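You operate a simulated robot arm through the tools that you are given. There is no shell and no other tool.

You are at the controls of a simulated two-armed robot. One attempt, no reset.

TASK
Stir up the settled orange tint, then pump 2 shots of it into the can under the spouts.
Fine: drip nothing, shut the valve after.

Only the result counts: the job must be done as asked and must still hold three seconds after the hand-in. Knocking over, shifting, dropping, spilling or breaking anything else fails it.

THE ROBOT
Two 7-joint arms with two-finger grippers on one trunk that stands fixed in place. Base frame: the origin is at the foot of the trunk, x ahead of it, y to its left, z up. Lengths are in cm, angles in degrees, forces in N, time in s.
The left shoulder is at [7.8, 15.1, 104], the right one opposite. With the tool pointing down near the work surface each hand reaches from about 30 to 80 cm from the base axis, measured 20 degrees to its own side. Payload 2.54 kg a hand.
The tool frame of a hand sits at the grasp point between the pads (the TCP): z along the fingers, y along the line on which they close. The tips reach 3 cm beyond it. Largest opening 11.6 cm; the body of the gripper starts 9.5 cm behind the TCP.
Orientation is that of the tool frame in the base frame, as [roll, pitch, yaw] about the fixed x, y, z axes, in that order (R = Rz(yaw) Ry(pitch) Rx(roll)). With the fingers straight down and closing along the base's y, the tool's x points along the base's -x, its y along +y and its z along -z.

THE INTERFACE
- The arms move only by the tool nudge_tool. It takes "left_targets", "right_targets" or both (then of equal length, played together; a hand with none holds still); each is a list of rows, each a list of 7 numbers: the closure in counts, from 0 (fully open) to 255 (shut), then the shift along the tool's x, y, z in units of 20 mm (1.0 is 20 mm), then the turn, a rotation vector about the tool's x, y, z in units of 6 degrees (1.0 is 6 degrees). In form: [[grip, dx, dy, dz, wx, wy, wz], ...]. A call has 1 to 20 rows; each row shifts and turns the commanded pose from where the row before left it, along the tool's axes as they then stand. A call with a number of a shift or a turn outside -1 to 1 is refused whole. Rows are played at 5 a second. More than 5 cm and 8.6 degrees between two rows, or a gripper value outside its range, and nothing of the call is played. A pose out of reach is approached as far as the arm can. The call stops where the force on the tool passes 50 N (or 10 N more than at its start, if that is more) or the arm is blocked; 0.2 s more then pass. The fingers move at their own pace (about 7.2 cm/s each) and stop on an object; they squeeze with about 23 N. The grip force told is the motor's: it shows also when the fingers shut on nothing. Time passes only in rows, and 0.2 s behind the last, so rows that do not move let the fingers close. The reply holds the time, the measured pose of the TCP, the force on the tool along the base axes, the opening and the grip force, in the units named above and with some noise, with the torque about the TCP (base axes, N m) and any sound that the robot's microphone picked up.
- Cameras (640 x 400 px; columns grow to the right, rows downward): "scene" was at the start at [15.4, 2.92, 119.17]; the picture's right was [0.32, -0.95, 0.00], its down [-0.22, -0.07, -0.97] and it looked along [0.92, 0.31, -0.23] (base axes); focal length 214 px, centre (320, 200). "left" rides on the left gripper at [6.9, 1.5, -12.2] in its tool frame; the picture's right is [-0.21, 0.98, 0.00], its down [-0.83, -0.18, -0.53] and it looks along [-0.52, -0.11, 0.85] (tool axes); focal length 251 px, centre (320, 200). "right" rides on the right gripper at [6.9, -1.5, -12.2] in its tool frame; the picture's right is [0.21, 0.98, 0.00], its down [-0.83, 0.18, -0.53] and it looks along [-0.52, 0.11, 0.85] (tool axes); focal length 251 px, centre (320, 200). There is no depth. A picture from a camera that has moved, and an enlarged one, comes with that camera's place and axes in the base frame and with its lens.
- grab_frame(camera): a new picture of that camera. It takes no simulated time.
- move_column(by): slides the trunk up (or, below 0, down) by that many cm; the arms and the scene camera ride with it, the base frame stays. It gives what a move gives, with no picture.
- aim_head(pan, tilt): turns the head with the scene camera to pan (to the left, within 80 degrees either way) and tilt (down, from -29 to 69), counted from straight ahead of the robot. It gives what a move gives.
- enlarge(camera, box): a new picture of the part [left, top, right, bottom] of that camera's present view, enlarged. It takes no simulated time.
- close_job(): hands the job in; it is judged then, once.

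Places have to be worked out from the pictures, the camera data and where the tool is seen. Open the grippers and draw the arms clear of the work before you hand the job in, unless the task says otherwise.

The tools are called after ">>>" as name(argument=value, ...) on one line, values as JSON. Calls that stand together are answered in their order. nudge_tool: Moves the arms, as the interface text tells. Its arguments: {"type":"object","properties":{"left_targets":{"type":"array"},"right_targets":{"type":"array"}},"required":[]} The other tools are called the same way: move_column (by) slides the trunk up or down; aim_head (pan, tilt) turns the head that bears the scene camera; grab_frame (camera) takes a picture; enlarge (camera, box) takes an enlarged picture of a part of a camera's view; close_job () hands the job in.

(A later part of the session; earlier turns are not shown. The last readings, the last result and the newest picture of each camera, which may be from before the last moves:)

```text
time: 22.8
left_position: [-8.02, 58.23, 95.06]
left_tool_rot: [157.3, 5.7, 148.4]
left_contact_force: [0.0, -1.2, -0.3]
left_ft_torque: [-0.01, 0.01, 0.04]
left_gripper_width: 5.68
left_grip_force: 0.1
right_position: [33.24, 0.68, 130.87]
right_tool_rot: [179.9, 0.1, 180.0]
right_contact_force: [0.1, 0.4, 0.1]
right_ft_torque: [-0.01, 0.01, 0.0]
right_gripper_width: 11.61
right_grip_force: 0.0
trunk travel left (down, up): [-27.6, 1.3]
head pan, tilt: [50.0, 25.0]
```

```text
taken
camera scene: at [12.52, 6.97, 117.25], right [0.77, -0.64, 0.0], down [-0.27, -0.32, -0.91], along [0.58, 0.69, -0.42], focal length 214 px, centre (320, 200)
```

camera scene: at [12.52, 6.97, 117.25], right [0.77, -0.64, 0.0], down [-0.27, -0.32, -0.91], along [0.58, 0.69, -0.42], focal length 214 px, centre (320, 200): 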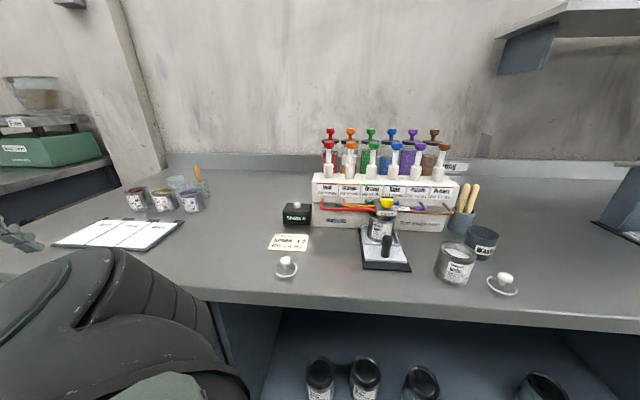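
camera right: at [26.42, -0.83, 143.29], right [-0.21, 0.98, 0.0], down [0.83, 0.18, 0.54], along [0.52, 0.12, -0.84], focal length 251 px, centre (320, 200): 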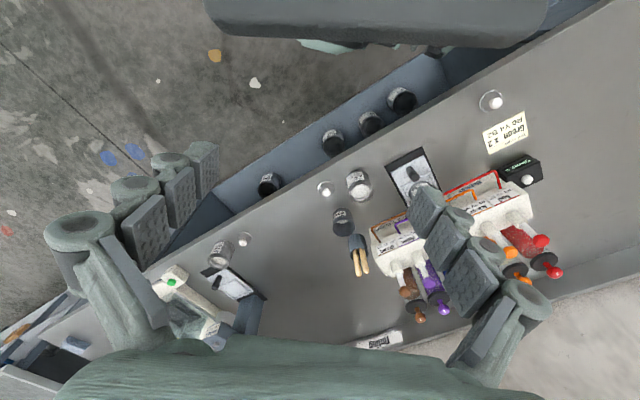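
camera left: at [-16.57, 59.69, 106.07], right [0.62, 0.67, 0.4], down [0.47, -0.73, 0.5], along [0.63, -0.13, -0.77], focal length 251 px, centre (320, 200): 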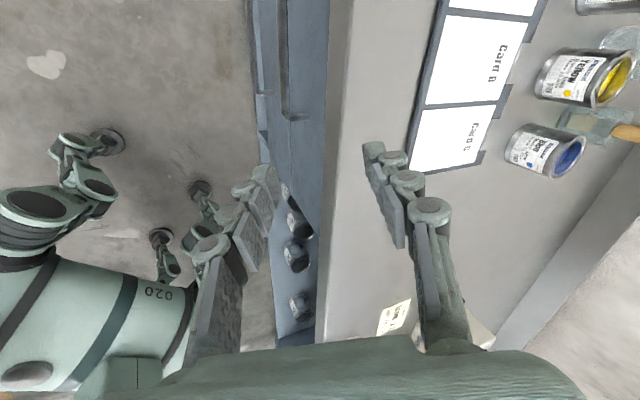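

Now I have a fine view of the dispenser. The hand is above bench level; I move up and outward over the bench to unfold the arm.

>>> nudge_tool(left_targets=[[130, -0.211, 0.816, -0.53, 0, 0, 0], [130, -0.211, 0.816, -0.53, 0, 0, 0], [130, -0.211, 0.816, -0.53, 0, 0, 0], [130, -0.211, 0.816, -0.53, 0, 0, 0], [130, -0.211, 0.816, -0.53, 0, 0, 0], [130, -0.211, 0.816, -0.53, 0, 0, 0], [130, -0.211, 0.816, -0.53, 0, 0, 0], [130, -0.211, 0.816, -0.53, 0, 0, 0]])

>>> grab_frame(camera="scene")

>>> grab_frame(camera="left")

>>> enlarge(camera="scene", box=[290, 120, 470, 280])

```text
time: 24.6
left_position: [0.23, 65.28, 96.98]
left_tool_rot: [157.1, 5.8, 148.3]
left_contact_force: [0.0, -0.2, -0.8]
left_ft_torque: [-0.01, -0.01, -0.01]
left_gripper_width: 5.67
left_grip_force: 0.2
left hand out of reach, approached as far as the arm can: row 1, 2, 3, 4, 5, 6, 7, 8
right_position: [33.36, 0.72, 130.86]
right_tool_rot: [179.9, 0.1, 179.9]
right_contact_force: [-0.1, 0.1, 0.6]
right_ft_torque: [-0.05, -0.02, -0.02]
right_gripper_width: 11.6
right_grip_force: 0.1
trunk travel left (down, up): [-27.6, 1.3]
head pan, tilt: [50.0, 25.0]
```

```text
taken
camera scene: at [12.53, 6.98, 117.25], right [0.77, -0.64, 0.0], down [-0.27, -0.32, -0.91], along [0.58, 0.69, -0.42], focal length 214 px, centre (320, 200)
```

scene: 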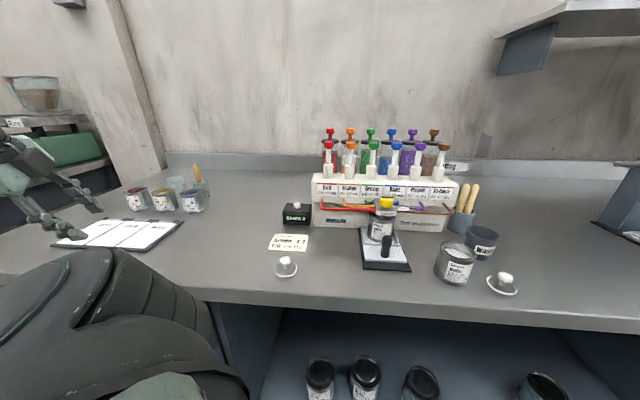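

```text
taken
camera left: at [-8.27, 66.81, 107.91], right [0.62, 0.67, 0.4], down [0.47, -0.73, 0.5], along [0.63, -0.13, -0.77], focal length 251 px, centre (320, 200)
```

left: 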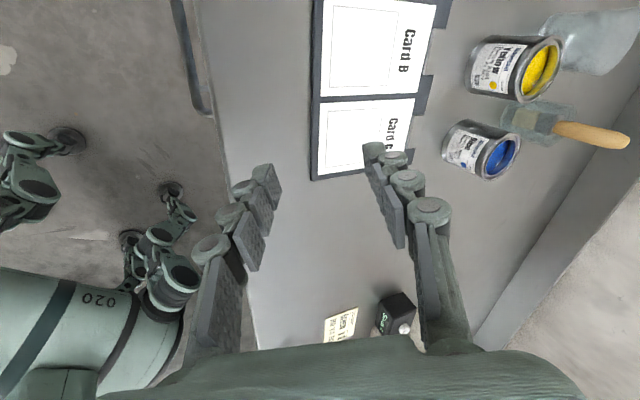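

```text
2.50 times, centred on (380, 200) of scene
camera zoom: at [12.53, 6.98, 117.25], right [0.77, -0.64, 0.0], down [-0.27, -0.32, -0.91], along [0.58, 0.69, -0.42], focal length 536 px, centre (170, 200)
```

zoom: 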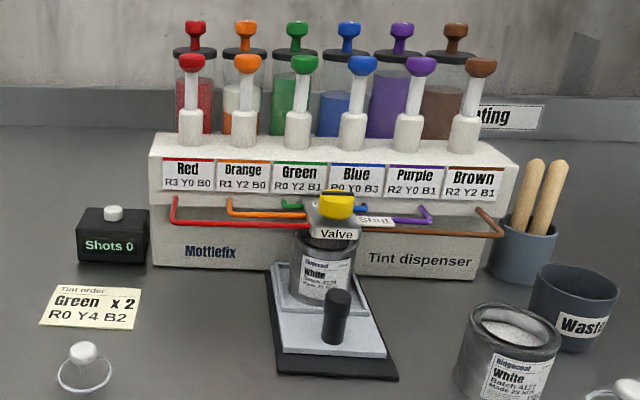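

The tool is over the bench, clear of everything. I move right toward the dispenser and up.

>>> nudge_tool(left_targets=[[130, -0.968, 0.074, -0.193, 0, 0, 0], [130, -0.968, 0.074, -0.193, 0, 0, 0], [130, -0.968, 0.074, -0.193, 0, 0, 0], [130, -0.968, 0.074, -0.193, 0, 0, 0], [130, -0.968, 0.074, -0.193, 0, 0, 0], [130, -0.968, 0.074, -0.193, 0, 0, 0], [130, -0.968, 0.074, -0.193, 0, 0, 0], [130, -0.968, 0.074, -0.193, 0, 0, 0]])

>>> grab_frame(camera="scene")

```text
time: 26.4
left_position: [13.77, 58.01, 97.72]
left_tool_rot: [157.2, 5.8, 148.3]
left_contact_force: [-0.3, 0.3, 0.2]
left_ft_torque: [0.01, -0.01, -0.01]
left_gripper_width: 5.7
left_grip_force: 0.1
left hand out of reach, approached as far as the arm can: row 1, 2, 3, 4, 5, 6, 7, 8
right_position: [33.39, 0.89, 131.12]
right_tool_rot: [180.0, 0.1, -180.0]
right_contact_force: [0.6, 0.3, 0.4]
right_ft_torque: [-0.02, -0.02, 0.02]
right_gripper_width: 11.59
right_grip_force: 0.0
trunk travel left (down, up): [-27.6, 1.3]
head pan, tilt: [50.0, 25.0]
```

```text
taken
camera scene: at [12.53, 6.97, 117.25], right [0.77, -0.64, 0.0], down [-0.27, -0.32, -0.91], along [0.58, 0.69, -0.42], focal length 214 px, centre (320, 200)
```

scene: 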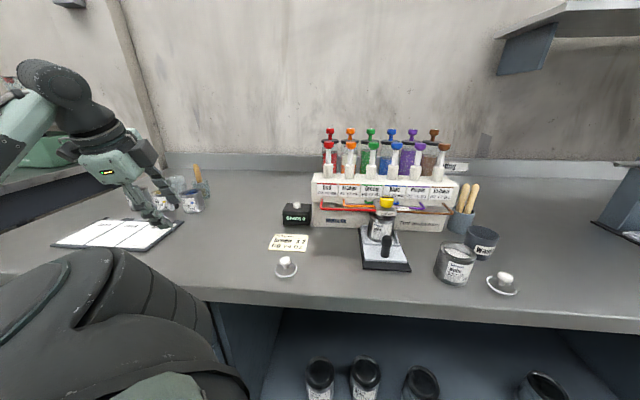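

The z-limit seems due to wrist flexion with the elbow low. I straighten the tool to vertical here (pivot about the TCP), which moves the wrist outward and unfolds the arm.

>>> nudge_tool(left_targets=[[130, 0, 0, 0, 0.62, 0.16, 0], [130, 0, 0, 0, 0.62, 0.16, 0], [130, 0, 0, 0, 0.62, 0.16, 0], [130, 0, 0, 0, 0.62, 0.16, 0], [130, 0, 0, 0, 0.62, 0.16, 0], [130, 0, 0, 0, 0.62, 0.16, 0]])

>>> grab_frame(camera="scene")

```text
time: 27.8
left_position: [15.83, 59.37, 87.75]
left_tool_rot: [178.2, -0.1, 149.7]
left_contact_force: [-21.1, -12.3, 66.5]
left_ft_torque: [-2.55, 1.79, -0.2]
left_gripper_width: 6.16
left_grip_force: 30.0
left hand out of reach, approached as far as the arm can: row 1, 2, 3, 4, 5, 6
right_position: [33.12, 0.1, 131.18]
right_tool_rot: [179.5, 0.2, -180.0]
right_contact_force: [0.9, 0.6, -0.2]
right_ft_torque: [0.01, 0.05, -0.01]
right_gripper_width: 11.59
right_grip_force: 0.1
trunk travel left (down, up): [-27.6, 1.3]
head pan, tilt: [50.0, 25.0]
stopped in row 6 (left hand): the force on the tool passed its limit at 62 N (the readings are from after the stop); the commanded pose is now the measured one
```

```text
taken
camera scene: at [12.29, 6.34, 117.46], right [0.77, -0.64, 0.0], down [-0.27, -0.32, -0.91], along [0.58, 0.7, -0.42], focal length 214 px, centre (320, 200)
```

scene: 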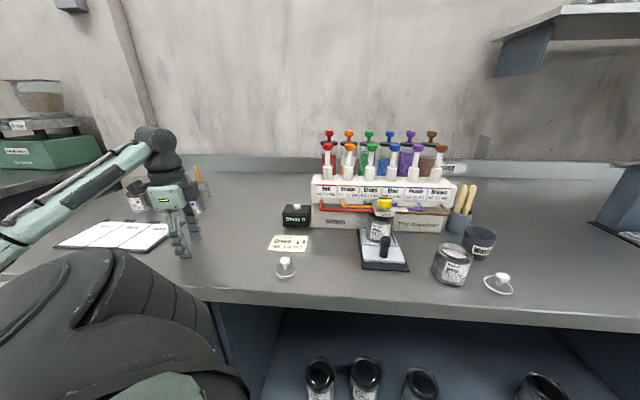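

Straightening pushed the tips down onto the bare bench top (bench z≈84.8); nothing was hit. I immediately lift off by tilting back and moving up.

>>> nudge_tool(left_targets=[[130, 0, 0, -0.5, -0.5, 0, 0], [130, 0, 0, -0.8, -0.8, 0, 0], [130, 0, 0, -0.8, -0.8, 0, 0], [130, 0, 0, -0.8, -0.8, 0, 0], [130, 0, 0, -0.8, -0.8, 0, 0]])

>>> grab_frame(camera="scene")

>>> grab_frame(camera="left")

```text
time: 29.0
left_position: [15.48, 58.72, 94.05]
left_tool_rot: [156.3, 0.2, 149.7]
left_contact_force: [0.9, -0.3, 0.5]
left_ft_torque: [0.03, -0.04, 0.01]
left_gripper_width: 5.71
left_grip_force: 0.1
right_position: [33.37, 0.82, 131.03]
right_tool_rot: [179.9, 0.1, -180.0]
right_contact_force: [-0.5, 0.5, -0.5]
right_ft_torque: [0.0, 0.01, -0.02]
right_gripper_width: 11.61
right_grip_force: 0.0
trunk travel left (down, up): [-27.6, 1.3]
head pan, tilt: [50.0, 25.0]
```

```text
taken
camera scene: at [12.52, 6.96, 117.25], right [0.77, -0.64, 0.0], down [-0.27, -0.32, -0.91], along [0.58, 0.69, -0.42], focal length 214 px, centre (320, 200)
```

scene: 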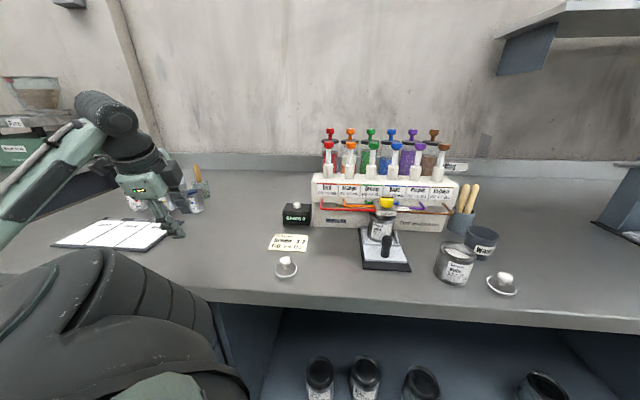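

```text
taken
camera left: at [7.79, 59.24, 105.8], right [0.64, 0.67, 0.39], down [0.52, -0.74, 0.42], along [0.57, -0.06, -0.82], focal length 251 px, centre (320, 200)
```

left: 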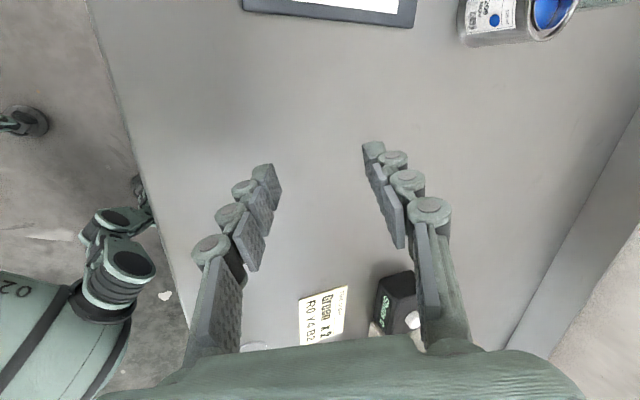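

Clear again. The forearm rises from a low elbow; I'll move right along the bench front (over the note and lid knob, ≥5 cm above) to a place where the arm is better extended.

>>> nudge_tool(left_targets=[[130, -0.94, -0.159, -0.288, 0, 0, 0], [130, -0.94, -0.159, -0.288, 0, 0, 0], [130, -0.94, -0.159, -0.288, 0, 0, 0], [130, -0.94, -0.159, -0.288, 0, 0, 0], [130, -0.94, -0.159, -0.288, 0, 0, 0], [130, -0.94, -0.159, -0.288, 0, 0, 0], [130, -0.94, -0.159, -0.288, 0, 0, 0], [130, -0.94, -0.159, -0.288, 0, 0, 0]])

>>> grab_frame(camera="scene")

>>> grab_frame(camera="left")

```text
time: 30.8
left_position: [26.79, 48.7, 94.18]
left_tool_rot: [156.5, 0.3, 149.7]
left_contact_force: [-0.4, -0.1, 0.0]
left_ft_torque: [-0.02, 0.02, -0.03]
left_gripper_width: 5.7
left_grip_force: 0.0
left hand out of reach, approached as far as the arm can: row 4, 5, 6, 7, 8
right_position: [33.37, 0.77, 130.98]
right_tool_rot: [179.9, 0.0, 179.9]
right_contact_force: [0.3, -0.2, 0.0]
right_ft_torque: [0.03, -0.04, -0.03]
right_gripper_width: 11.6
right_grip_force: 0.1
trunk travel left (down, up): [-27.6, 1.3]
head pan, tilt: [50.0, 25.0]
```

```text
taken
camera scene: at [12.54, 6.96, 117.25], right [0.77, -0.64, 0.0], down [-0.27, -0.32, -0.91], along [0.58, 0.69, -0.42], focal length 214 px, centre (320, 200)
```

scene: 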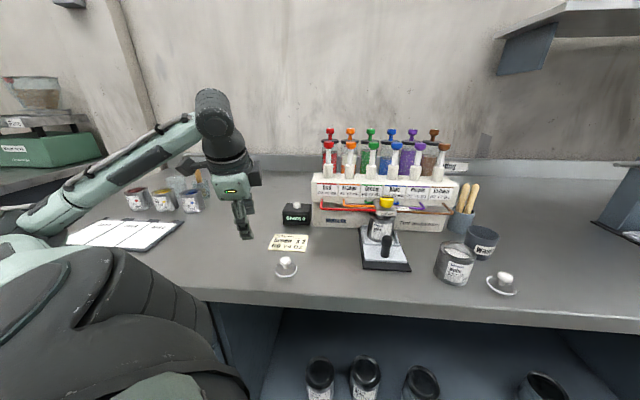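

```text
taken
camera left: at [19.12, 49.25, 105.76], right [0.64, 0.67, 0.39], down [0.52, -0.74, 0.42], along [0.57, -0.07, -0.82], focal length 251 px, centre (320, 200)
```

left: 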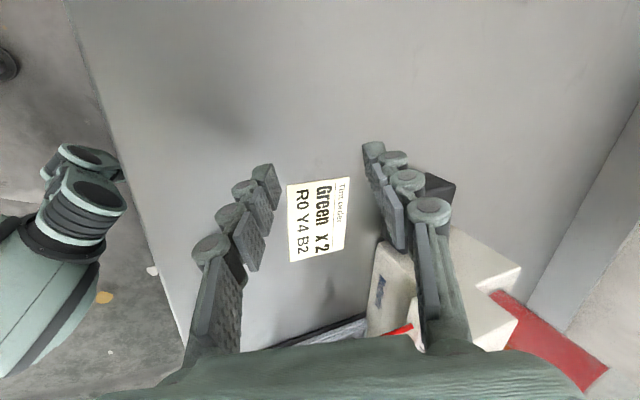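

Now the arm geometry is clear: the elbow is beside the shoulder and simply fully flexed. I extend outward and up, staying above the Shots box (top ≈92–93).

>>> nudge_tool(left_targets=[[130, -0.7, 0.3, -0.6, 0, 0, 0], [130, -0.784, 0.514, -0.32, 0, 0, 0], [130, -0.784, 0.514, -0.32, 0, 0, 0], [130, -0.784, 0.514, -0.32, 0, 0, 0], [130, -0.784, 0.514, -0.32, 0, 0, 0]])

>>> grab_frame(camera="scene")

```text
time: 32.0
left_position: [31.06, 48.39, 95.32]
left_tool_rot: [156.5, 0.6, 149.7]
left_contact_force: [-0.1, 0.5, 1.3]
left_ft_torque: [-0.02, -0.02, 0.01]
left_gripper_width: 5.69
left_grip_force: 0.1
left hand out of reach, approached as far as the arm can: row 1, 2, 3, 4, 5
right_position: [33.37, 0.76, 130.98]
right_tool_rot: [179.9, 0.1, -180.0]
right_contact_force: [-0.5, 0.4, -0.1]
right_ft_torque: [0.01, 0.03, 0.04]
right_gripper_width: 11.58
right_grip_force: 0.1
trunk travel left (down, up): [-27.6, 1.3]
head pan, tilt: [50.0, 25.0]
```

```text
taken
camera scene: at [12.52, 6.97, 117.26], right [0.77, -0.64, 0.0], down [-0.27, -0.32, -0.91], along [0.58, 0.69, -0.42], focal length 214 px, centre (320, 200)
```

scene: 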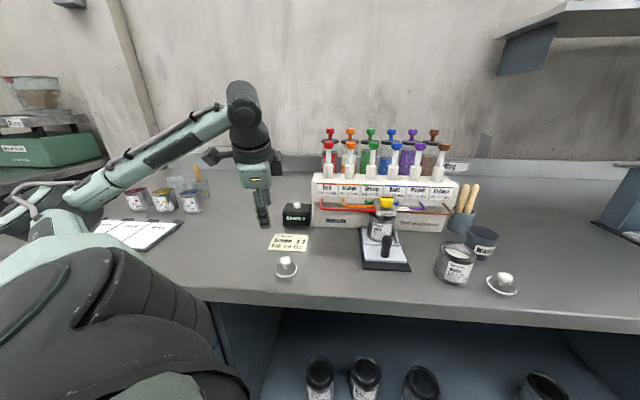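

Height is limited by the wrist flexing with a low elbow. I'll look at how the right arm, which holds its tool down at z=131, is configured, to use as a template.

>>> aim_head(pan=-35, tilt=-5)

>>> grab_frame(camera="scene")

>>> aim_head(pan=65, tilt=15)

>>> grab_frame(camera="scene")

```text
time: 33.6
left_position: [31.03, 48.41, 95.11]
left_tool_rot: [156.4, 0.5, 149.7]
left_contact_force: [0.0, -0.3, -0.2]
left_ft_torque: [-0.01, 0.03, 0.03]
left_gripper_width: 5.66
left_grip_force: 0.1
right_position: [33.37, 0.82, 130.93]
right_tool_rot: [179.9, 0.0, -180.0]
right_contact_force: [1.5, 0.8, 0.2]
right_ft_torque: [0.01, 0.01, 0.02]
right_gripper_width: 11.59
right_grip_force: 0.0
trunk travel left (down, up): [-27.6, 1.3]
head pan, tilt: [-35.0, -5.0]
```

```text
taken
camera scene: at [13.77, -5.1, 122.07], right [-0.57, -0.82, 0.0], down [0.07, -0.05, -1.0], along [0.82, -0.57, 0.09], focal length 214 px, centre (320, 200)
```

scene: 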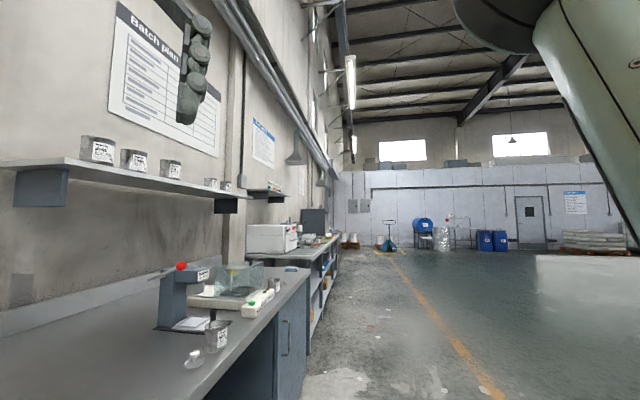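

```text
time: 35.3
left_position: [31.09, 48.47, 95.27]
left_tool_rot: [156.4, 0.4, 149.6]
left_contact_force: [0.9, 0.1, -0.1]
left_ft_torque: [0.0, 0.0, 0.03]
left_gripper_width: 5.68
left_grip_force: 0.1
right_position: [33.43, 0.74, 130.93]
right_tool_rot: [179.9, 0.1, -180.0]
right_contact_force: [0.1, -0.5, 0.5]
right_ft_torque: [0.0, -0.01, 0.03]
right_gripper_width: 11.63
right_grip_force: 0.0
trunk travel left (down, up): [-27.6, 1.3]
head pan, tilt: [65.0, 15.0]
```

```text
taken
camera scene: at [10.55, 8.37, 118.88], right [0.91, -0.42, 0.0], down [-0.11, -0.23, -0.97], along [0.41, 0.88, -0.26], focal length 214 px, centre (320, 200)
```

scene: 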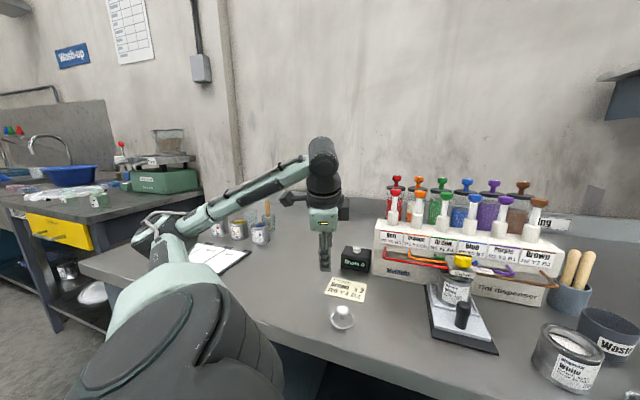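

The right arm works with its elbow raised. On the left, the angle between forearm (pointing +x, rising) and tool seems the limit; I tilt the fingers forward toward +x (rotation about −tool y) and see whether height becomes available.

>>> nudge_tool(left_targets=[[130, 0, 0, -0.2, 0, -0.8, 0], [130, 0, 0, -0.2, 0, -0.8, 0], [130, 0, 0, -0.2, 0, -0.8, 0], [130, 0, 0, -0.2, 0, -0.8, 0], [130, 0, 0, -0.2, 0, -0.8, 0]])

>>> grab_frame(camera="scene")

```text
time: 36.5
left_position: [30.42, 47.8, 97.08]
left_tool_rot: [154.4, 22.1, 139.5]
left_contact_force: [-0.8, 0.3, -0.5]
left_ft_torque: [0.03, 0.01, 0.01]
left_gripper_width: 5.66
left_grip_force: 0.1
right_position: [33.3, 0.79, 131.02]
right_tool_rot: [180.0, 0.2, 180.0]
right_contact_force: [-0.6, 0.7, -0.3]
right_ft_torque: [-0.02, -0.02, 0.02]
right_gripper_width: 11.6
right_grip_force: 0.1
trunk travel left (down, up): [-27.6, 1.3]
head pan, tilt: [65.0, 15.0]
```

```text
taken
camera scene: at [10.54, 8.39, 118.88], right [0.91, -0.42, 0.0], down [-0.11, -0.23, -0.97], along [0.41, 0.88, -0.26], focal length 214 px, centre (320, 200)
```

scene: 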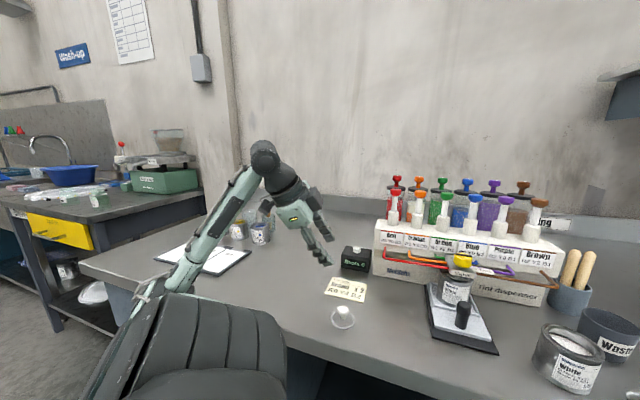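

That frees it: the pose is reachable. Now I extend forward and up toward the space in front of the pumps.

>>> nudge_tool(left_targets=[[130, -0.861, 0.329, -0.388, 0, 0, 0], [130, -0.861, 0.329, -0.388, 0, 0, 0], [130, -0.861, 0.329, -0.388, 0, 0, 0], [130, -0.861, 0.329, -0.388, 0, 0, 0], [130, -0.861, 0.329, -0.388, 0, 0, 0], [130, -0.861, 0.329, -0.388, 0, 0, 0], [130, -0.861, 0.329, -0.388, 0, 0, 0], [130, -0.861, 0.329, -0.388, 0, 0, 0]])

>>> grab_frame(camera="scene")

```text
time: 38.3
left_position: [39.16, 43.25, 109.65]
left_tool_rot: [154.6, 22.0, 139.6]
left_contact_force: [-0.3, -0.6, -1.0]
left_ft_torque: [0.0, 0.01, 0.0]
left_gripper_width: 5.71
left_grip_force: 0.0
right_position: [33.37, 0.72, 130.99]
right_tool_rot: [179.9, 0.1, -180.0]
right_contact_force: [-0.1, 0.7, 0.3]
right_ft_torque: [0.0, -0.02, 0.01]
right_gripper_width: 11.62
right_grip_force: 0.1
trunk travel left (down, up): [-27.6, 1.3]
head pan, tilt: [65.0, 15.0]
```

```text
taken
camera scene: at [10.54, 8.35, 118.88], right [0.91, -0.42, 0.0], down [-0.11, -0.23, -0.97], along [0.41, 0.88, -0.26], focal length 214 px, centre (320, 200)
```

scene: 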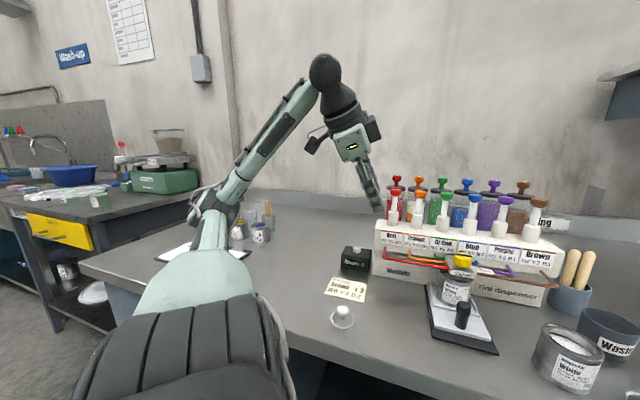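

It reaches z≈110 now. I raise further to about 123 before straightening the tool.

>>> nudge_tool(left_targets=[[130, -0.622, 0.318, -0.717, 0, 0, 0], [130, -0.622, 0.318, -0.717, 0, 0, 0], [130, -0.622, 0.318, -0.717, 0, 0, 0], [130, -0.622, 0.318, -0.717, 0, 0, 0], [130, -0.622, 0.318, -0.717, 0, 0, 0], [130, -0.622, 0.318, -0.717, 0, 0, 0], [130, -0.622, 0.318, -0.717, 0, 0, 0]])

>>> grab_frame(camera="scene")

>>> grab_frame(camera="left")

```text
time: 39.9
left_position: [42.08, 40.33, 123.04]
left_tool_rot: [154.5, 22.2, 139.6]
left_contact_force: [0.8, 0.0, -0.2]
left_ft_torque: [0.0, -0.01, 0.03]
left_gripper_width: 5.68
left_grip_force: 0.1
right_position: [33.29, 0.77, 131.05]
right_tool_rot: [179.9, 0.1, -180.0]
right_contact_force: [0.3, 0.6, -0.1]
right_ft_torque: [-0.03, -0.02, 0.01]
right_gripper_width: 11.6
right_grip_force: 0.1
trunk travel left (down, up): [-27.6, 1.3]
head pan, tilt: [65.0, 15.0]
```

```text
taken
camera scene: at [10.54, 8.34, 118.88], right [0.91, -0.42, 0.0], down [-0.11, -0.23, -0.97], along [0.41, 0.88, -0.26], focal length 214 px, centre (320, 200)
```

scene: 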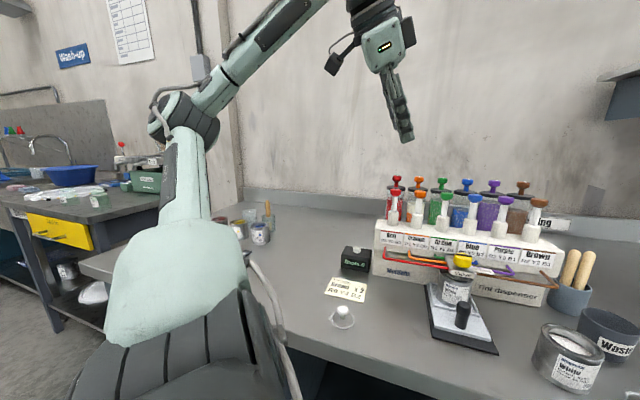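

```text
taken
camera left: at [31.38, 44.46, 131.11], right [0.6, 0.65, 0.47], down [0.21, -0.7, 0.68], along [0.77, -0.31, -0.56], focal length 251 px, centre (320, 200)
```

left: 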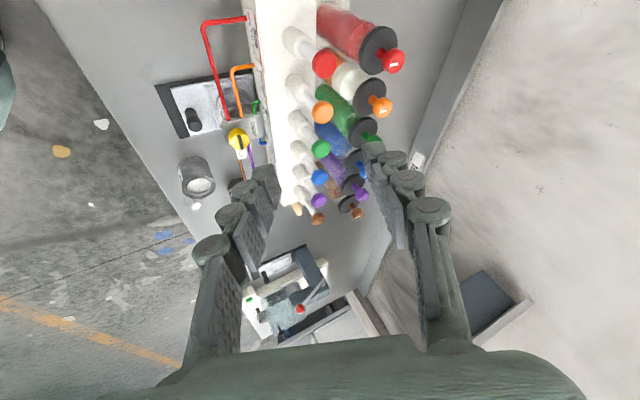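

The elbow has come up nicely. Now I straighten the tool to vertical about the TCP, well above everything (tips at z≈120).

>>> nudge_tool(left_targets=[[130, 0, 0, 0, 0.58, 0.54, 0], [130, 0, 0, 0, 0.58, 0.54, 0], [130, 0, 0, 0, 0.58, 0.54, 0], [130, 0, 0, 0, 0.58, 0.54, 0], [130, 0, 0, 0, 0.58, 0.54, 0], [130, 0, 0, 0, 0.58, 0.54, 0], [130, 0, 0, 0, 0.58, 0.54, 0]])

>>> grab_frame(camera="left")

>>> grab_frame(camera="scene")

```text
time: 41.5
left_position: [42.03, 40.31, 123.04]
left_tool_rot: [-179.8, 0.0, 144.7]
left_contact_force: [0.3, -0.7, 0.4]
left_ft_torque: [-0.03, 0.03, 0.01]
left_gripper_width: 5.67
left_grip_force: 0.0
right_position: [33.43, 0.67, 131.05]
right_tool_rot: [179.8, 0.2, -179.9]
right_contact_force: [0.0, 0.0, 0.2]
right_ft_torque: [-0.01, -0.01, -0.02]
right_gripper_width: 11.61
right_grip_force: 0.0
trunk travel left (down, up): [-27.6, 1.3]
head pan, tilt: [65.0, 15.0]
```

```text
taken
camera left: at [37.38, 45.68, 135.09], right [0.74, 0.67, 0.0], down [0.57, -0.62, 0.53], along [0.36, -0.4, -0.85], focal length 251 px, centre (320, 200)
```

left: 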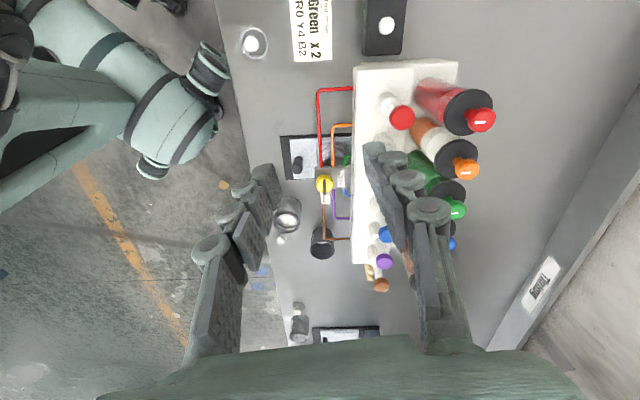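

```text
taken
camera scene: at [10.55, 8.32, 118.88], right [0.91, -0.42, 0.0], down [-0.11, -0.23, -0.97], along [0.41, 0.88, -0.26], focal length 214 px, centre (320, 200)
```

scene: 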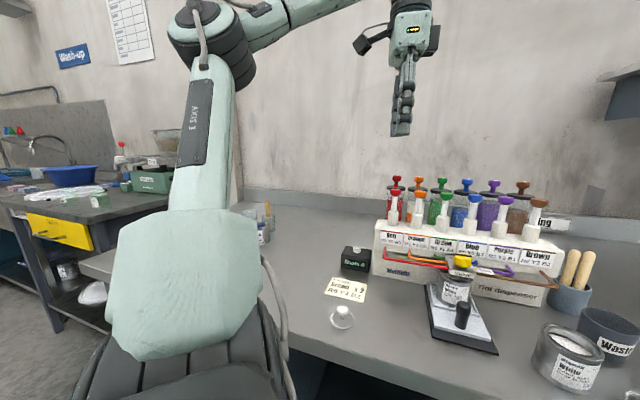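

The tool is vertical at z=123 with a good arm posture. I zoom the left camera over the dispenser for precise locations.

>>> enlarge(camera="left", box=[260, 40, 520, 300])

>>> enlarge(camera="left", box=[370, 70, 510, 170])

>>> enlarge(camera="scene", box=[360, 160, 580, 300])

>>> enlarge(camera="scene", box=[400, 230, 520, 340])

```text
1.54 times, centred on (390, 170) of left
camera zoom: at [37.38, 45.68, 135.09], right [0.74, 0.67, 0.0], down [0.57, -0.62, 0.53], along [0.36, -0.4, -0.85], focal length 387 px, centre (212, 246)
```

zoom: 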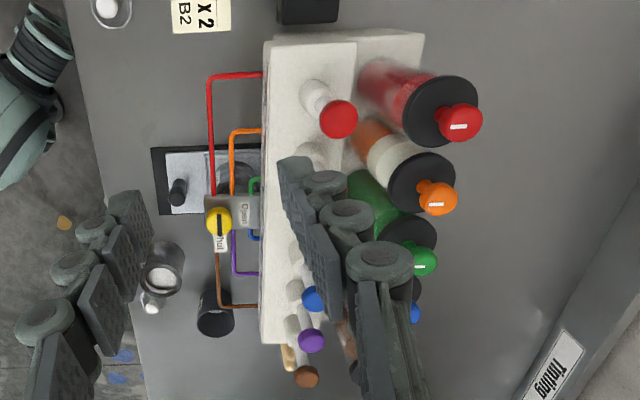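

```text
4.00 times, centred on (440, 120) of left
camera zoom: at [37.38, 45.68, 135.09], right [0.74, 0.67, 0.0], down [0.57, -0.62, 0.53], along [0.36, -0.4, -0.85], focal length 1006 px, centre (-160, 520)
```

zoom: 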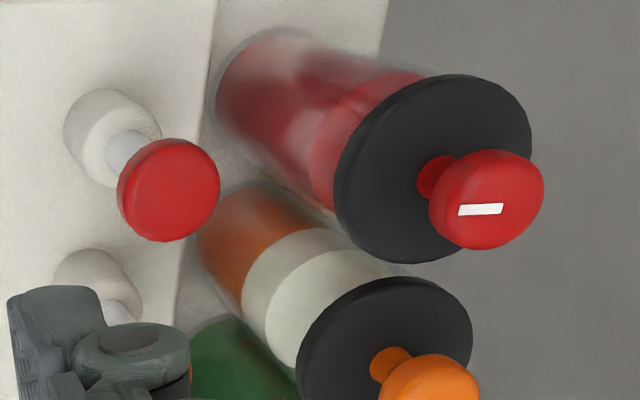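

```text
2.86 times, centred on (470, 230) of scene
camera zoom: at [10.55, 8.32, 118.88], right [0.91, -0.42, 0.0], down [-0.11, -0.23, -0.97], along [0.41, 0.88, -0.26], focal length 613 px, centre (-109, 114)
```

zoom: 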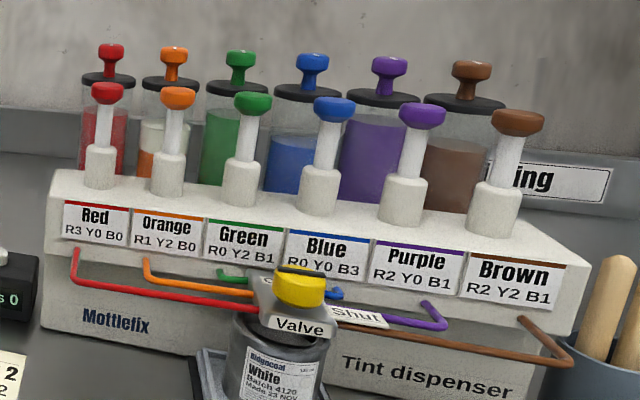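

```text
3.64 times, centred on (460, 285) of scene
camera zoom: at [10.55, 8.32, 118.88], right [0.91, -0.42, 0.0], down [-0.11, -0.23, -0.97], along [0.41, 0.88, -0.26], focal length 780 px, centre (-189, -109)
```

zoom: 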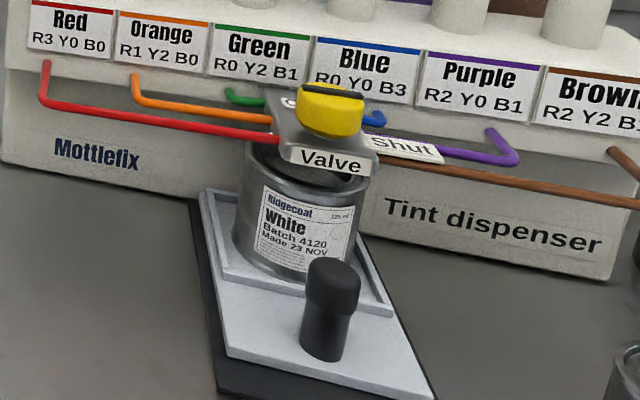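

Orange agitator knob located at ≈(57.2, 47.7, 110) and the orange pump knob at ≈(52.2, 42.7, 108). I move the hand over the orange agitator, tips still ~5 cm above it, to check alignment.

>>> nudge_tool(left_targets=[[130, -0.509, 0.9225, 0.2, 0, 0, 0], [130, -0.509, 0.9225, 0.2, 0, 0, 0], [130, -0.509, 0.9225, 0.2, 0, 0, 0], [130, -0.509, 0.9225, 0.2, 0, 0, 0], [130, -0.509, 0.9225, 0.2, 0, 0, 0], [130, -0.509, 0.9225, 0.2, 0, 0, 0], [130, -0.509, 0.9225, 0.2, 0, 0, 0], [130, -0.509, 0.9225, 0.2, 0, 0, 0]])

>>> grab_frame(camera="left")

>>> enlarge(camera="scene", box=[350, 80, 570, 260])

>>> grab_frame(camera="right")

```text
time: 43.3
left_position: [56.65, 47.52, 118.9]
left_tool_rot: [180.0, 0.2, 144.6]
left_contact_force: [-0.3, -1.4, -0.3]
left_ft_torque: [-0.01, 0.01, -0.05]
left_gripper_width: 5.67
left_grip_force: 0.0
left hand out of reach, approached as far as the arm can: row 8
right_position: [33.33, 0.68, 130.92]
right_tool_rot: [179.8, 0.0, -180.0]
right_contact_force: [-0.9, 0.1, -0.4]
right_ft_torque: [0.01, 0.0, 0.0]
right_gripper_width: 11.6
right_grip_force: 0.0
trunk travel left (down, up): [-27.6, 1.3]
head pan, tilt: [65.0, 15.0]
```

```text
taken
camera left: at [51.86, 52.79, 130.96], right [0.74, 0.67, 0.0], down [0.57, -0.62, 0.54], along [0.36, -0.4, -0.84], focal length 251 px, centre (320, 200)
```

left: 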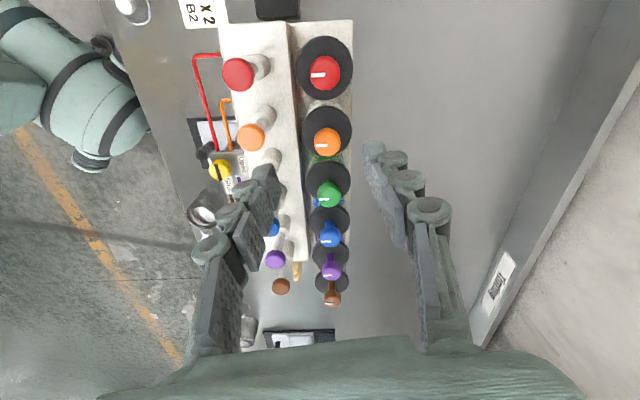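

```text
2.22 times, centred on (460, 170) of scene
camera zoom: at [10.58, 8.39, 118.87], right [0.91, -0.42, 0.0], down [-0.11, -0.23, -0.97], along [0.41, 0.88, -0.26], focal length 477 px, centre (9, 267)
```

zoom: 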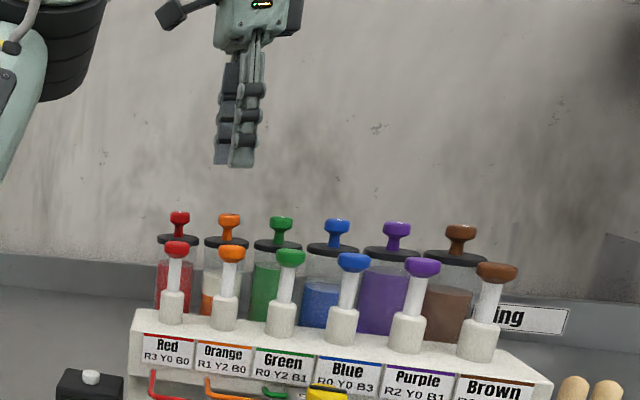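

```text
taken
camera right: at [26.46, -0.83, 143.28], right [-0.21, 0.98, 0.0], down [0.83, 0.18, 0.53], along [0.52, 0.12, -0.84], focal length 251 px, centre (320, 200)
```

right: 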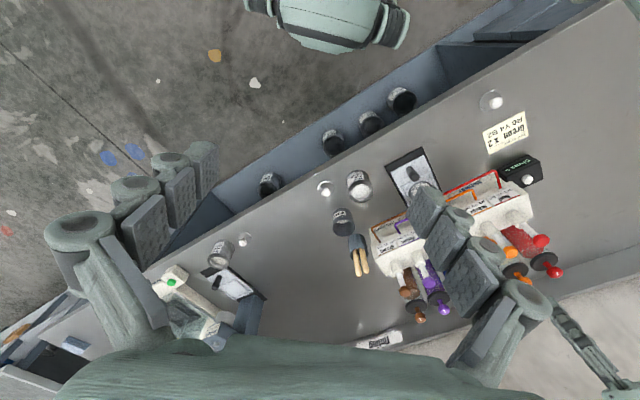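

The left camera confirms the knob axis at (57.15, 47.6). I lower with the fingers straddling the knob front/back, then verify before closing.

>>> nudge_tool(left_targets=[[130, -0.09, 0.1, 0.7, 0, 0, 0], [130, -0.09, 0.1, 0.8, 0, 0, 0], [130, 0, 0, 0.8, 0, 0, 0], [130, 0, 0, 0.5, 0, 0, 0]])

>>> grab_frame(camera="left")

>>> enlarge(camera="scene", box=[370, 100, 530, 240])

```text
time: 44.3
left_position: [57.03, 47.6, 113.52]
left_tool_rot: [-179.9, 0.0, 144.5]
left_contact_force: [0.9, 0.0, 0.2]
left_ft_torque: [0.0, -0.02, 0.01]
left_gripper_width: 5.68
left_grip_force: 0.0
right_position: [33.32, 0.8, 130.95]
right_tool_rot: [179.9, 0.0, -179.9]
right_contact_force: [0.3, -0.7, 0.8]
right_ft_torque: [-0.01, -0.01, 0.01]
right_gripper_width: 11.62
right_grip_force: 0.1
trunk travel left (down, up): [-27.6, 1.3]
head pan, tilt: [65.0, 15.0]
```

```text
taken
camera left: at [52.27, 52.87, 125.43], right [0.74, 0.67, 0.0], down [0.57, -0.62, 0.54], along [0.36, -0.4, -0.84], focal length 251 px, centre (320, 200)
```

left: 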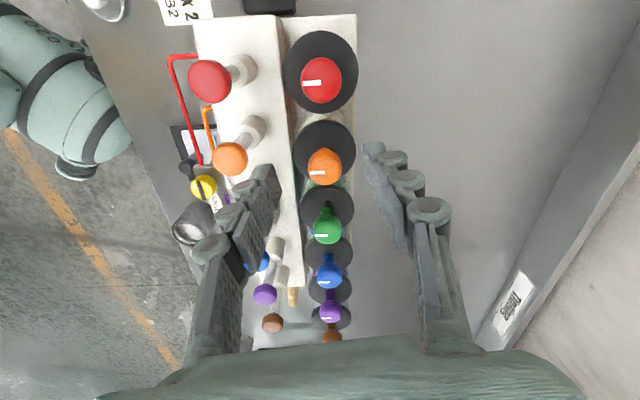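

```text
2.86 times, centred on (450, 170) of scene
camera zoom: at [10.55, 8.38, 118.88], right [0.91, -0.42, 0.0], down [-0.11, -0.23, -0.97], along [0.41, 0.88, -0.26], focal length 613 px, centre (-51, 286)
```

zoom: 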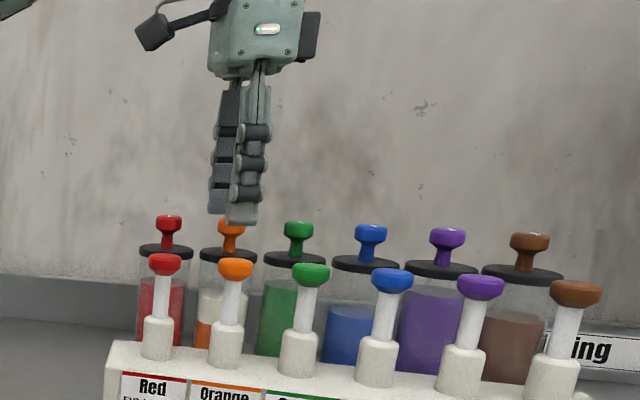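

Alignment is good. I lower 1.8 cm so the tips flank the knob head, and close.

>>> nudge_tool(left_targets=[[130, 0.05, 0.05, 0.45, 0, 0, 0], [130, 0, 0.03, 0.45, 0, 0, 0], [170, 0, 0, 0, 0, 0, 0], [220, 0, 0, 0, 0, 0, 0], [255, 0, 0, 0, 0, 0, 0], [255, 0, 0, 0, 0, 0, 0]])

>>> enlarge(camera="left", box=[180, 60, 480, 280])

>>> enlarge(camera="scene", box=[370, 100, 530, 240])

```text
time: 45.7
left_position: [57.02, 47.92, 111.53]
left_tool_rot: [-179.8, 0.1, 144.6]
left_contact_force: [2.9, 2.6, 2.2]
left_ft_torque: [0.12, -0.16, 0.06]
left_gripper_width: 2.19
left_grip_force: 45.0
right_position: [33.45, 0.82, 130.95]
right_tool_rot: [179.9, 0.0, 179.9]
right_contact_force: [-0.3, -0.5, -0.7]
right_ft_torque: [-0.01, 0.0, 0.0]
right_gripper_width: 11.61
right_grip_force: 0.0
trunk travel left (down, up): [-27.6, 1.3]
head pan, tilt: [65.0, 15.0]
```

```text
1.82 times, centred on (330, 170) of left
camera zoom: at [52.3, 53.18, 123.55], right [0.74, 0.67, 0.0], down [0.57, -0.62, 0.54], along [0.36, -0.4, -0.84], focal length 457 px, centre (302, 254)
```

zoom: 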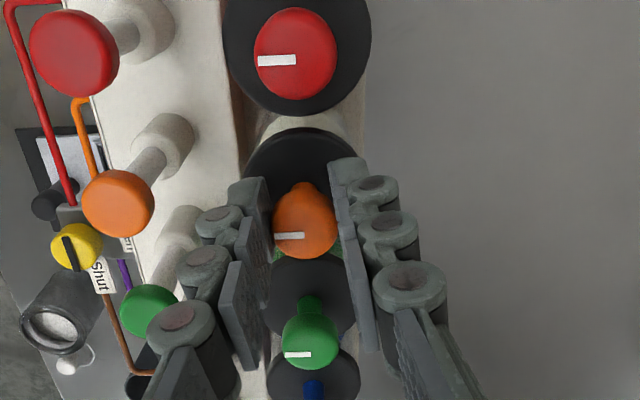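

```text
2.86 times, centred on (450, 170) of scene
camera zoom: at [10.57, 8.39, 118.88], right [0.91, -0.42, 0.0], down [-0.11, -0.23, -0.97], along [0.41, 0.88, -0.26], focal length 613 px, centre (-51, 286)
```

zoom: 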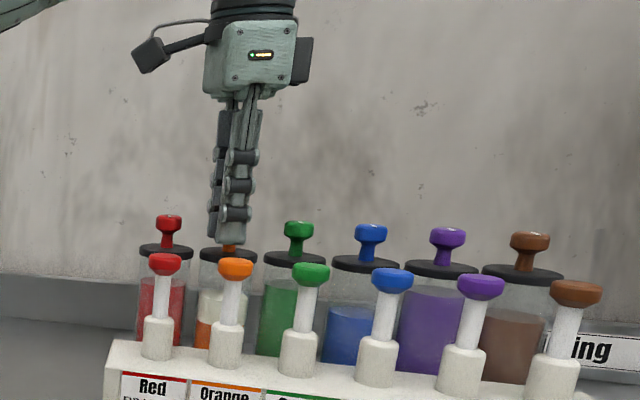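

The knob is gripped (2.2 cm). I turn it 30° about the tool axis and watch torque, tick and sound.

>>> nudge_tool(left_targets=[[255, 0, 0, 0, 0, 0, 1], [255, 0, 0, 0, 0, 0, 1], [255, 0, 0, 0, 0, 0, 1], [255, 0, 0, 0, 0, 0, 1], [255, 0, 0, 0, 0, 0, 1]])

>>> enlarge(camera="left", box=[180, 60, 480, 280])

>>> enlarge(camera="scene", box=[370, 100, 530, 240])

```text
time: 46.9
left_position: [57.19, 48.04, 111.42]
left_tool_rot: [-180.0, 0.2, 114.7]
left_contact_force: [12.9, 15.0, 6.9]
left_ft_torque: [0.42, -0.38, 0.77]
left_gripper_width: 2.21
left_grip_force: 44.9
right_position: [33.37, 0.9, 130.97]
right_tool_rot: [-180.0, 0.0, 180.0]
right_contact_force: [-0.2, 0.1, 1.1]
right_ft_torque: [0.01, -0.03, 0.02]
right_gripper_width: 11.61
right_grip_force: 0.1
trunk travel left (down, up): [-27.6, 1.3]
head pan, tilt: [65.0, 15.0]
```

```text
1.82 times, centred on (330, 170) of left
camera zoom: at [55.7, 54.99, 123.49], right [0.98, 0.21, 0.0], down [0.18, -0.82, 0.54], along [0.11, -0.52, -0.84], focal length 457 px, centre (302, 254)
```

zoom: 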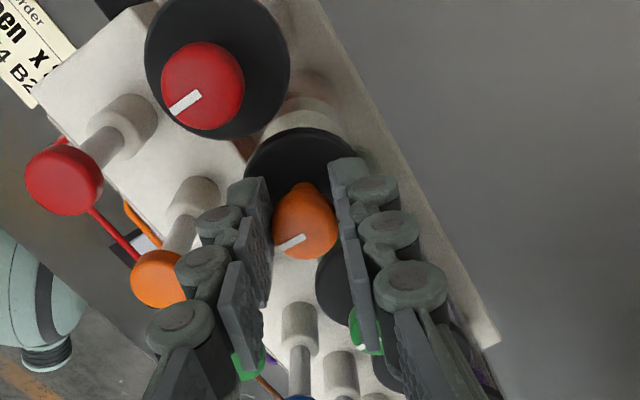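

```text
2.86 times, centred on (450, 170) of scene
camera zoom: at [10.64, 8.51, 118.86], right [0.91, -0.42, 0.0], down [-0.11, -0.24, -0.97], along [0.41, 0.88, -0.26], focal length 613 px, centre (-51, 286)
```

zoom: 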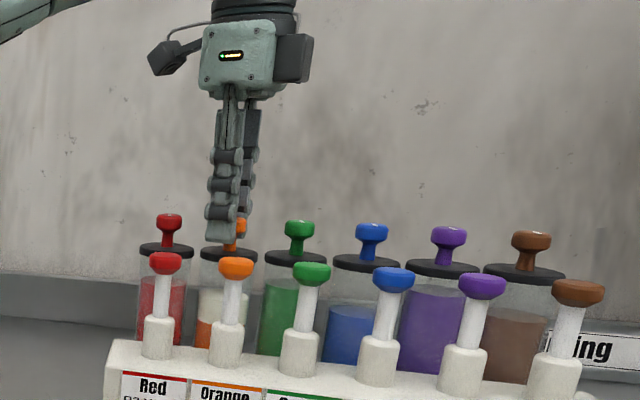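

The tick stayed fixed relative to the red one, so the fingers slipped round the knob (torque 0.8 N·m). I turn the other way to see whether the knob goes in that sense.

>>> nudge_tool(left_targets=[[255, 0, 0, 0, 0, 0, -1], [255, 0, 0, 0, 0, 0, -1], [255, 0, 0, 0, 0, 0, -1], [255, 0, 0, 0, 0, 0, -1], [255, 0, 0, 0, 0, 0, -1]])

>>> enlarge(camera="left", box=[180, 60, 480, 280])

>>> nudge_tool(left_targets=[[255, 0, 0, 0, 0, 0, -1], [255, 0, 0, 0, 0, 0, -1], [255, 0, 0, 0, 0, 0, -1], [255, 0, 0, 0, 0, 0, -1], [255, 0, 0, 0, 0, 0, -1]])

>>> enlarge(camera="left", box=[180, 60, 480, 280])

>>> enlarge(camera="scene", box=[370, 100, 530, 240])

```text
time: 48.1
left_position: [57.0, 47.85, 111.38]
left_tool_rot: [-179.7, 0.2, 144.5]
left_contact_force: [3.5, 6.2, 2.8]
left_ft_torque: [-0.36, -0.95, 0.04]
left_gripper_width: 2.16
left_grip_force: 45.2
right_position: [33.27, 0.89, 130.85]
right_tool_rot: [180.0, 0.1, -179.9]
right_contact_force: [0.0, -0.3, -0.5]
right_ft_torque: [0.02, -0.02, 0.0]
right_gripper_width: 11.61
right_grip_force: 0.0
trunk travel left (down, up): [-27.6, 1.3]
head pan, tilt: [65.0, 15.0]
```

```text
1.82 times, centred on (330, 170) of left
camera zoom: at [52.38, 53.17, 123.5], right [0.74, 0.67, -0.01], down [0.57, -0.62, 0.54], along [0.36, -0.4, -0.84], focal length 457 px, centre (302, 254)
```

zoom: 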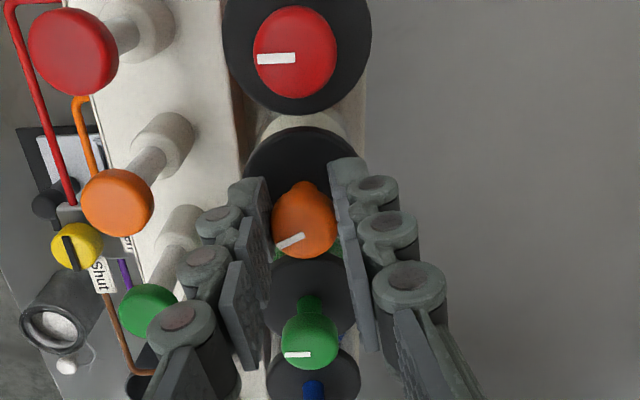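

```text
time: 49.3
left_position: [57.04, 47.71, 111.42]
left_tool_rot: [-179.7, -0.3, 174.6]
left_contact_force: [-13.0, -14.5, -16.2]
left_ft_torque: [-0.56, -0.32, -0.04]
left_gripper_width: 2.18
left_grip_force: 44.9
right_position: [33.36, 0.76, 131.03]
right_tool_rot: [179.8, 0.1, -180.0]
right_contact_force: [-0.4, 0.5, -1.0]
right_ft_torque: [0.01, 0.0, -0.04]
right_gripper_width: 11.59
right_grip_force: 0.1
trunk travel left (down, up): [-27.6, 1.3]
head pan, tilt: [65.0, 15.0]
```

```text
1.82 times, centred on (330, 170) of left
camera zoom: at [50.37, 49.91, 123.55], right [0.31, 0.95, -0.01], down [0.81, -0.26, 0.53], along [0.5, -0.17, -0.85], focal length 457 px, centre (302, 254)
```

zoom: 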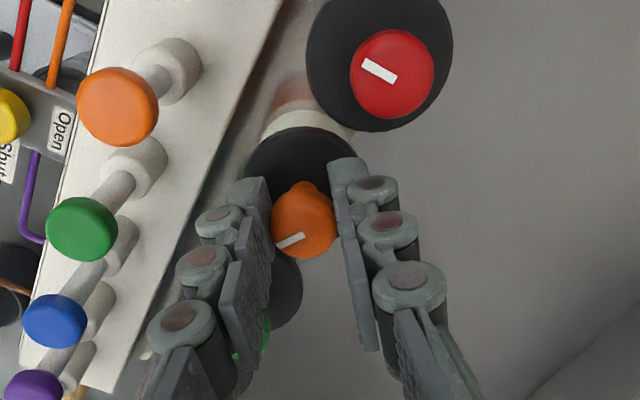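

```text
2.86 times, centred on (450, 170) of scene
camera zoom: at [10.51, 8.31, 118.87], right [0.91, -0.42, 0.0], down [-0.11, -0.23, -0.97], along [0.41, 0.88, -0.26], focal length 613 px, centre (-51, 286)
```

zoom: 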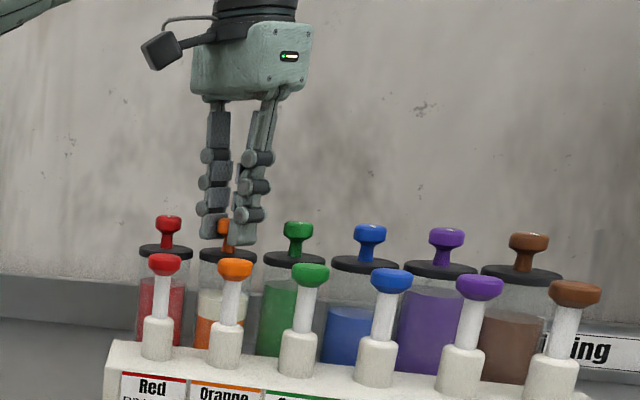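

Turning this way (counter-clockwise from above) the tick now follows the fingers with little torque: the knob turns. I continue this way.

>>> nudge_tool(left_targets=[[255, 0, 0, 0, 0, 0, -1], [255, 0, 0, 0, 0, 0, -1], [255, 0, 0, 0, 0, 0, -1], [255, 0, 0, 0, 0, 0, -1], [255, 0, 0, 0, 0, 0, -1], [255, 0, 0, 0, 0, 0, -1], [255, 0, 0, 0, 0, 0, -1], [255, 0, 0, 0, 0, 0, -1], [255, 0, 0, 0, 0, 0, -1], [255, 0, 0, 0, 0, 0, -1]])

>>> enlarge(camera="left", box=[180, 60, 480, 280])

>>> enlarge(camera="scene", box=[370, 100, 530, 240])

```text
time: 51.5
left_position: [57.14, 47.31, 111.45]
left_tool_rot: [-179.8, -0.3, -125.5]
left_contact_force: [-5.9, -25.9, -20.0]
left_ft_torque: [-0.87, 0.31, -0.05]
left_gripper_width: 2.16
left_grip_force: 45.6
right_position: [33.48, 0.57, 130.95]
right_tool_rot: [179.9, 0.0, -180.0]
right_contact_force: [-0.3, 0.2, 0.4]
right_ft_torque: [0.0, 0.0, 0.03]
right_gripper_width: 11.61
right_grip_force: 0.0
trunk travel left (down, up): [-27.6, 1.3]
head pan, tilt: [65.0, 15.0]
```

```text
1.82 times, centred on (330, 170) of left
camera zoom: at [52.0, 42.77, 123.64], right [-0.67, 0.74, -0.01], down [0.63, 0.57, 0.53], along [0.39, 0.35, -0.85], focal length 457 px, centre (302, 254)
```

zoom: 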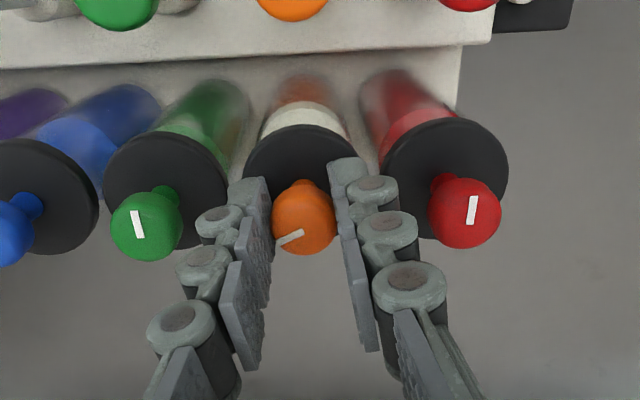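

```text
2.86 times, centred on (450, 170) of scene
camera zoom: at [10.64, 8.2, 118.88], right [0.91, -0.42, 0.0], down [-0.11, -0.23, -0.97], along [0.41, 0.88, -0.26], focal length 613 px, centre (-51, 286)
```

zoom: 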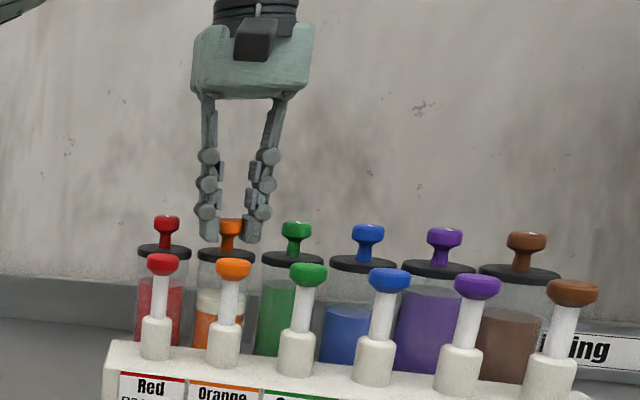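

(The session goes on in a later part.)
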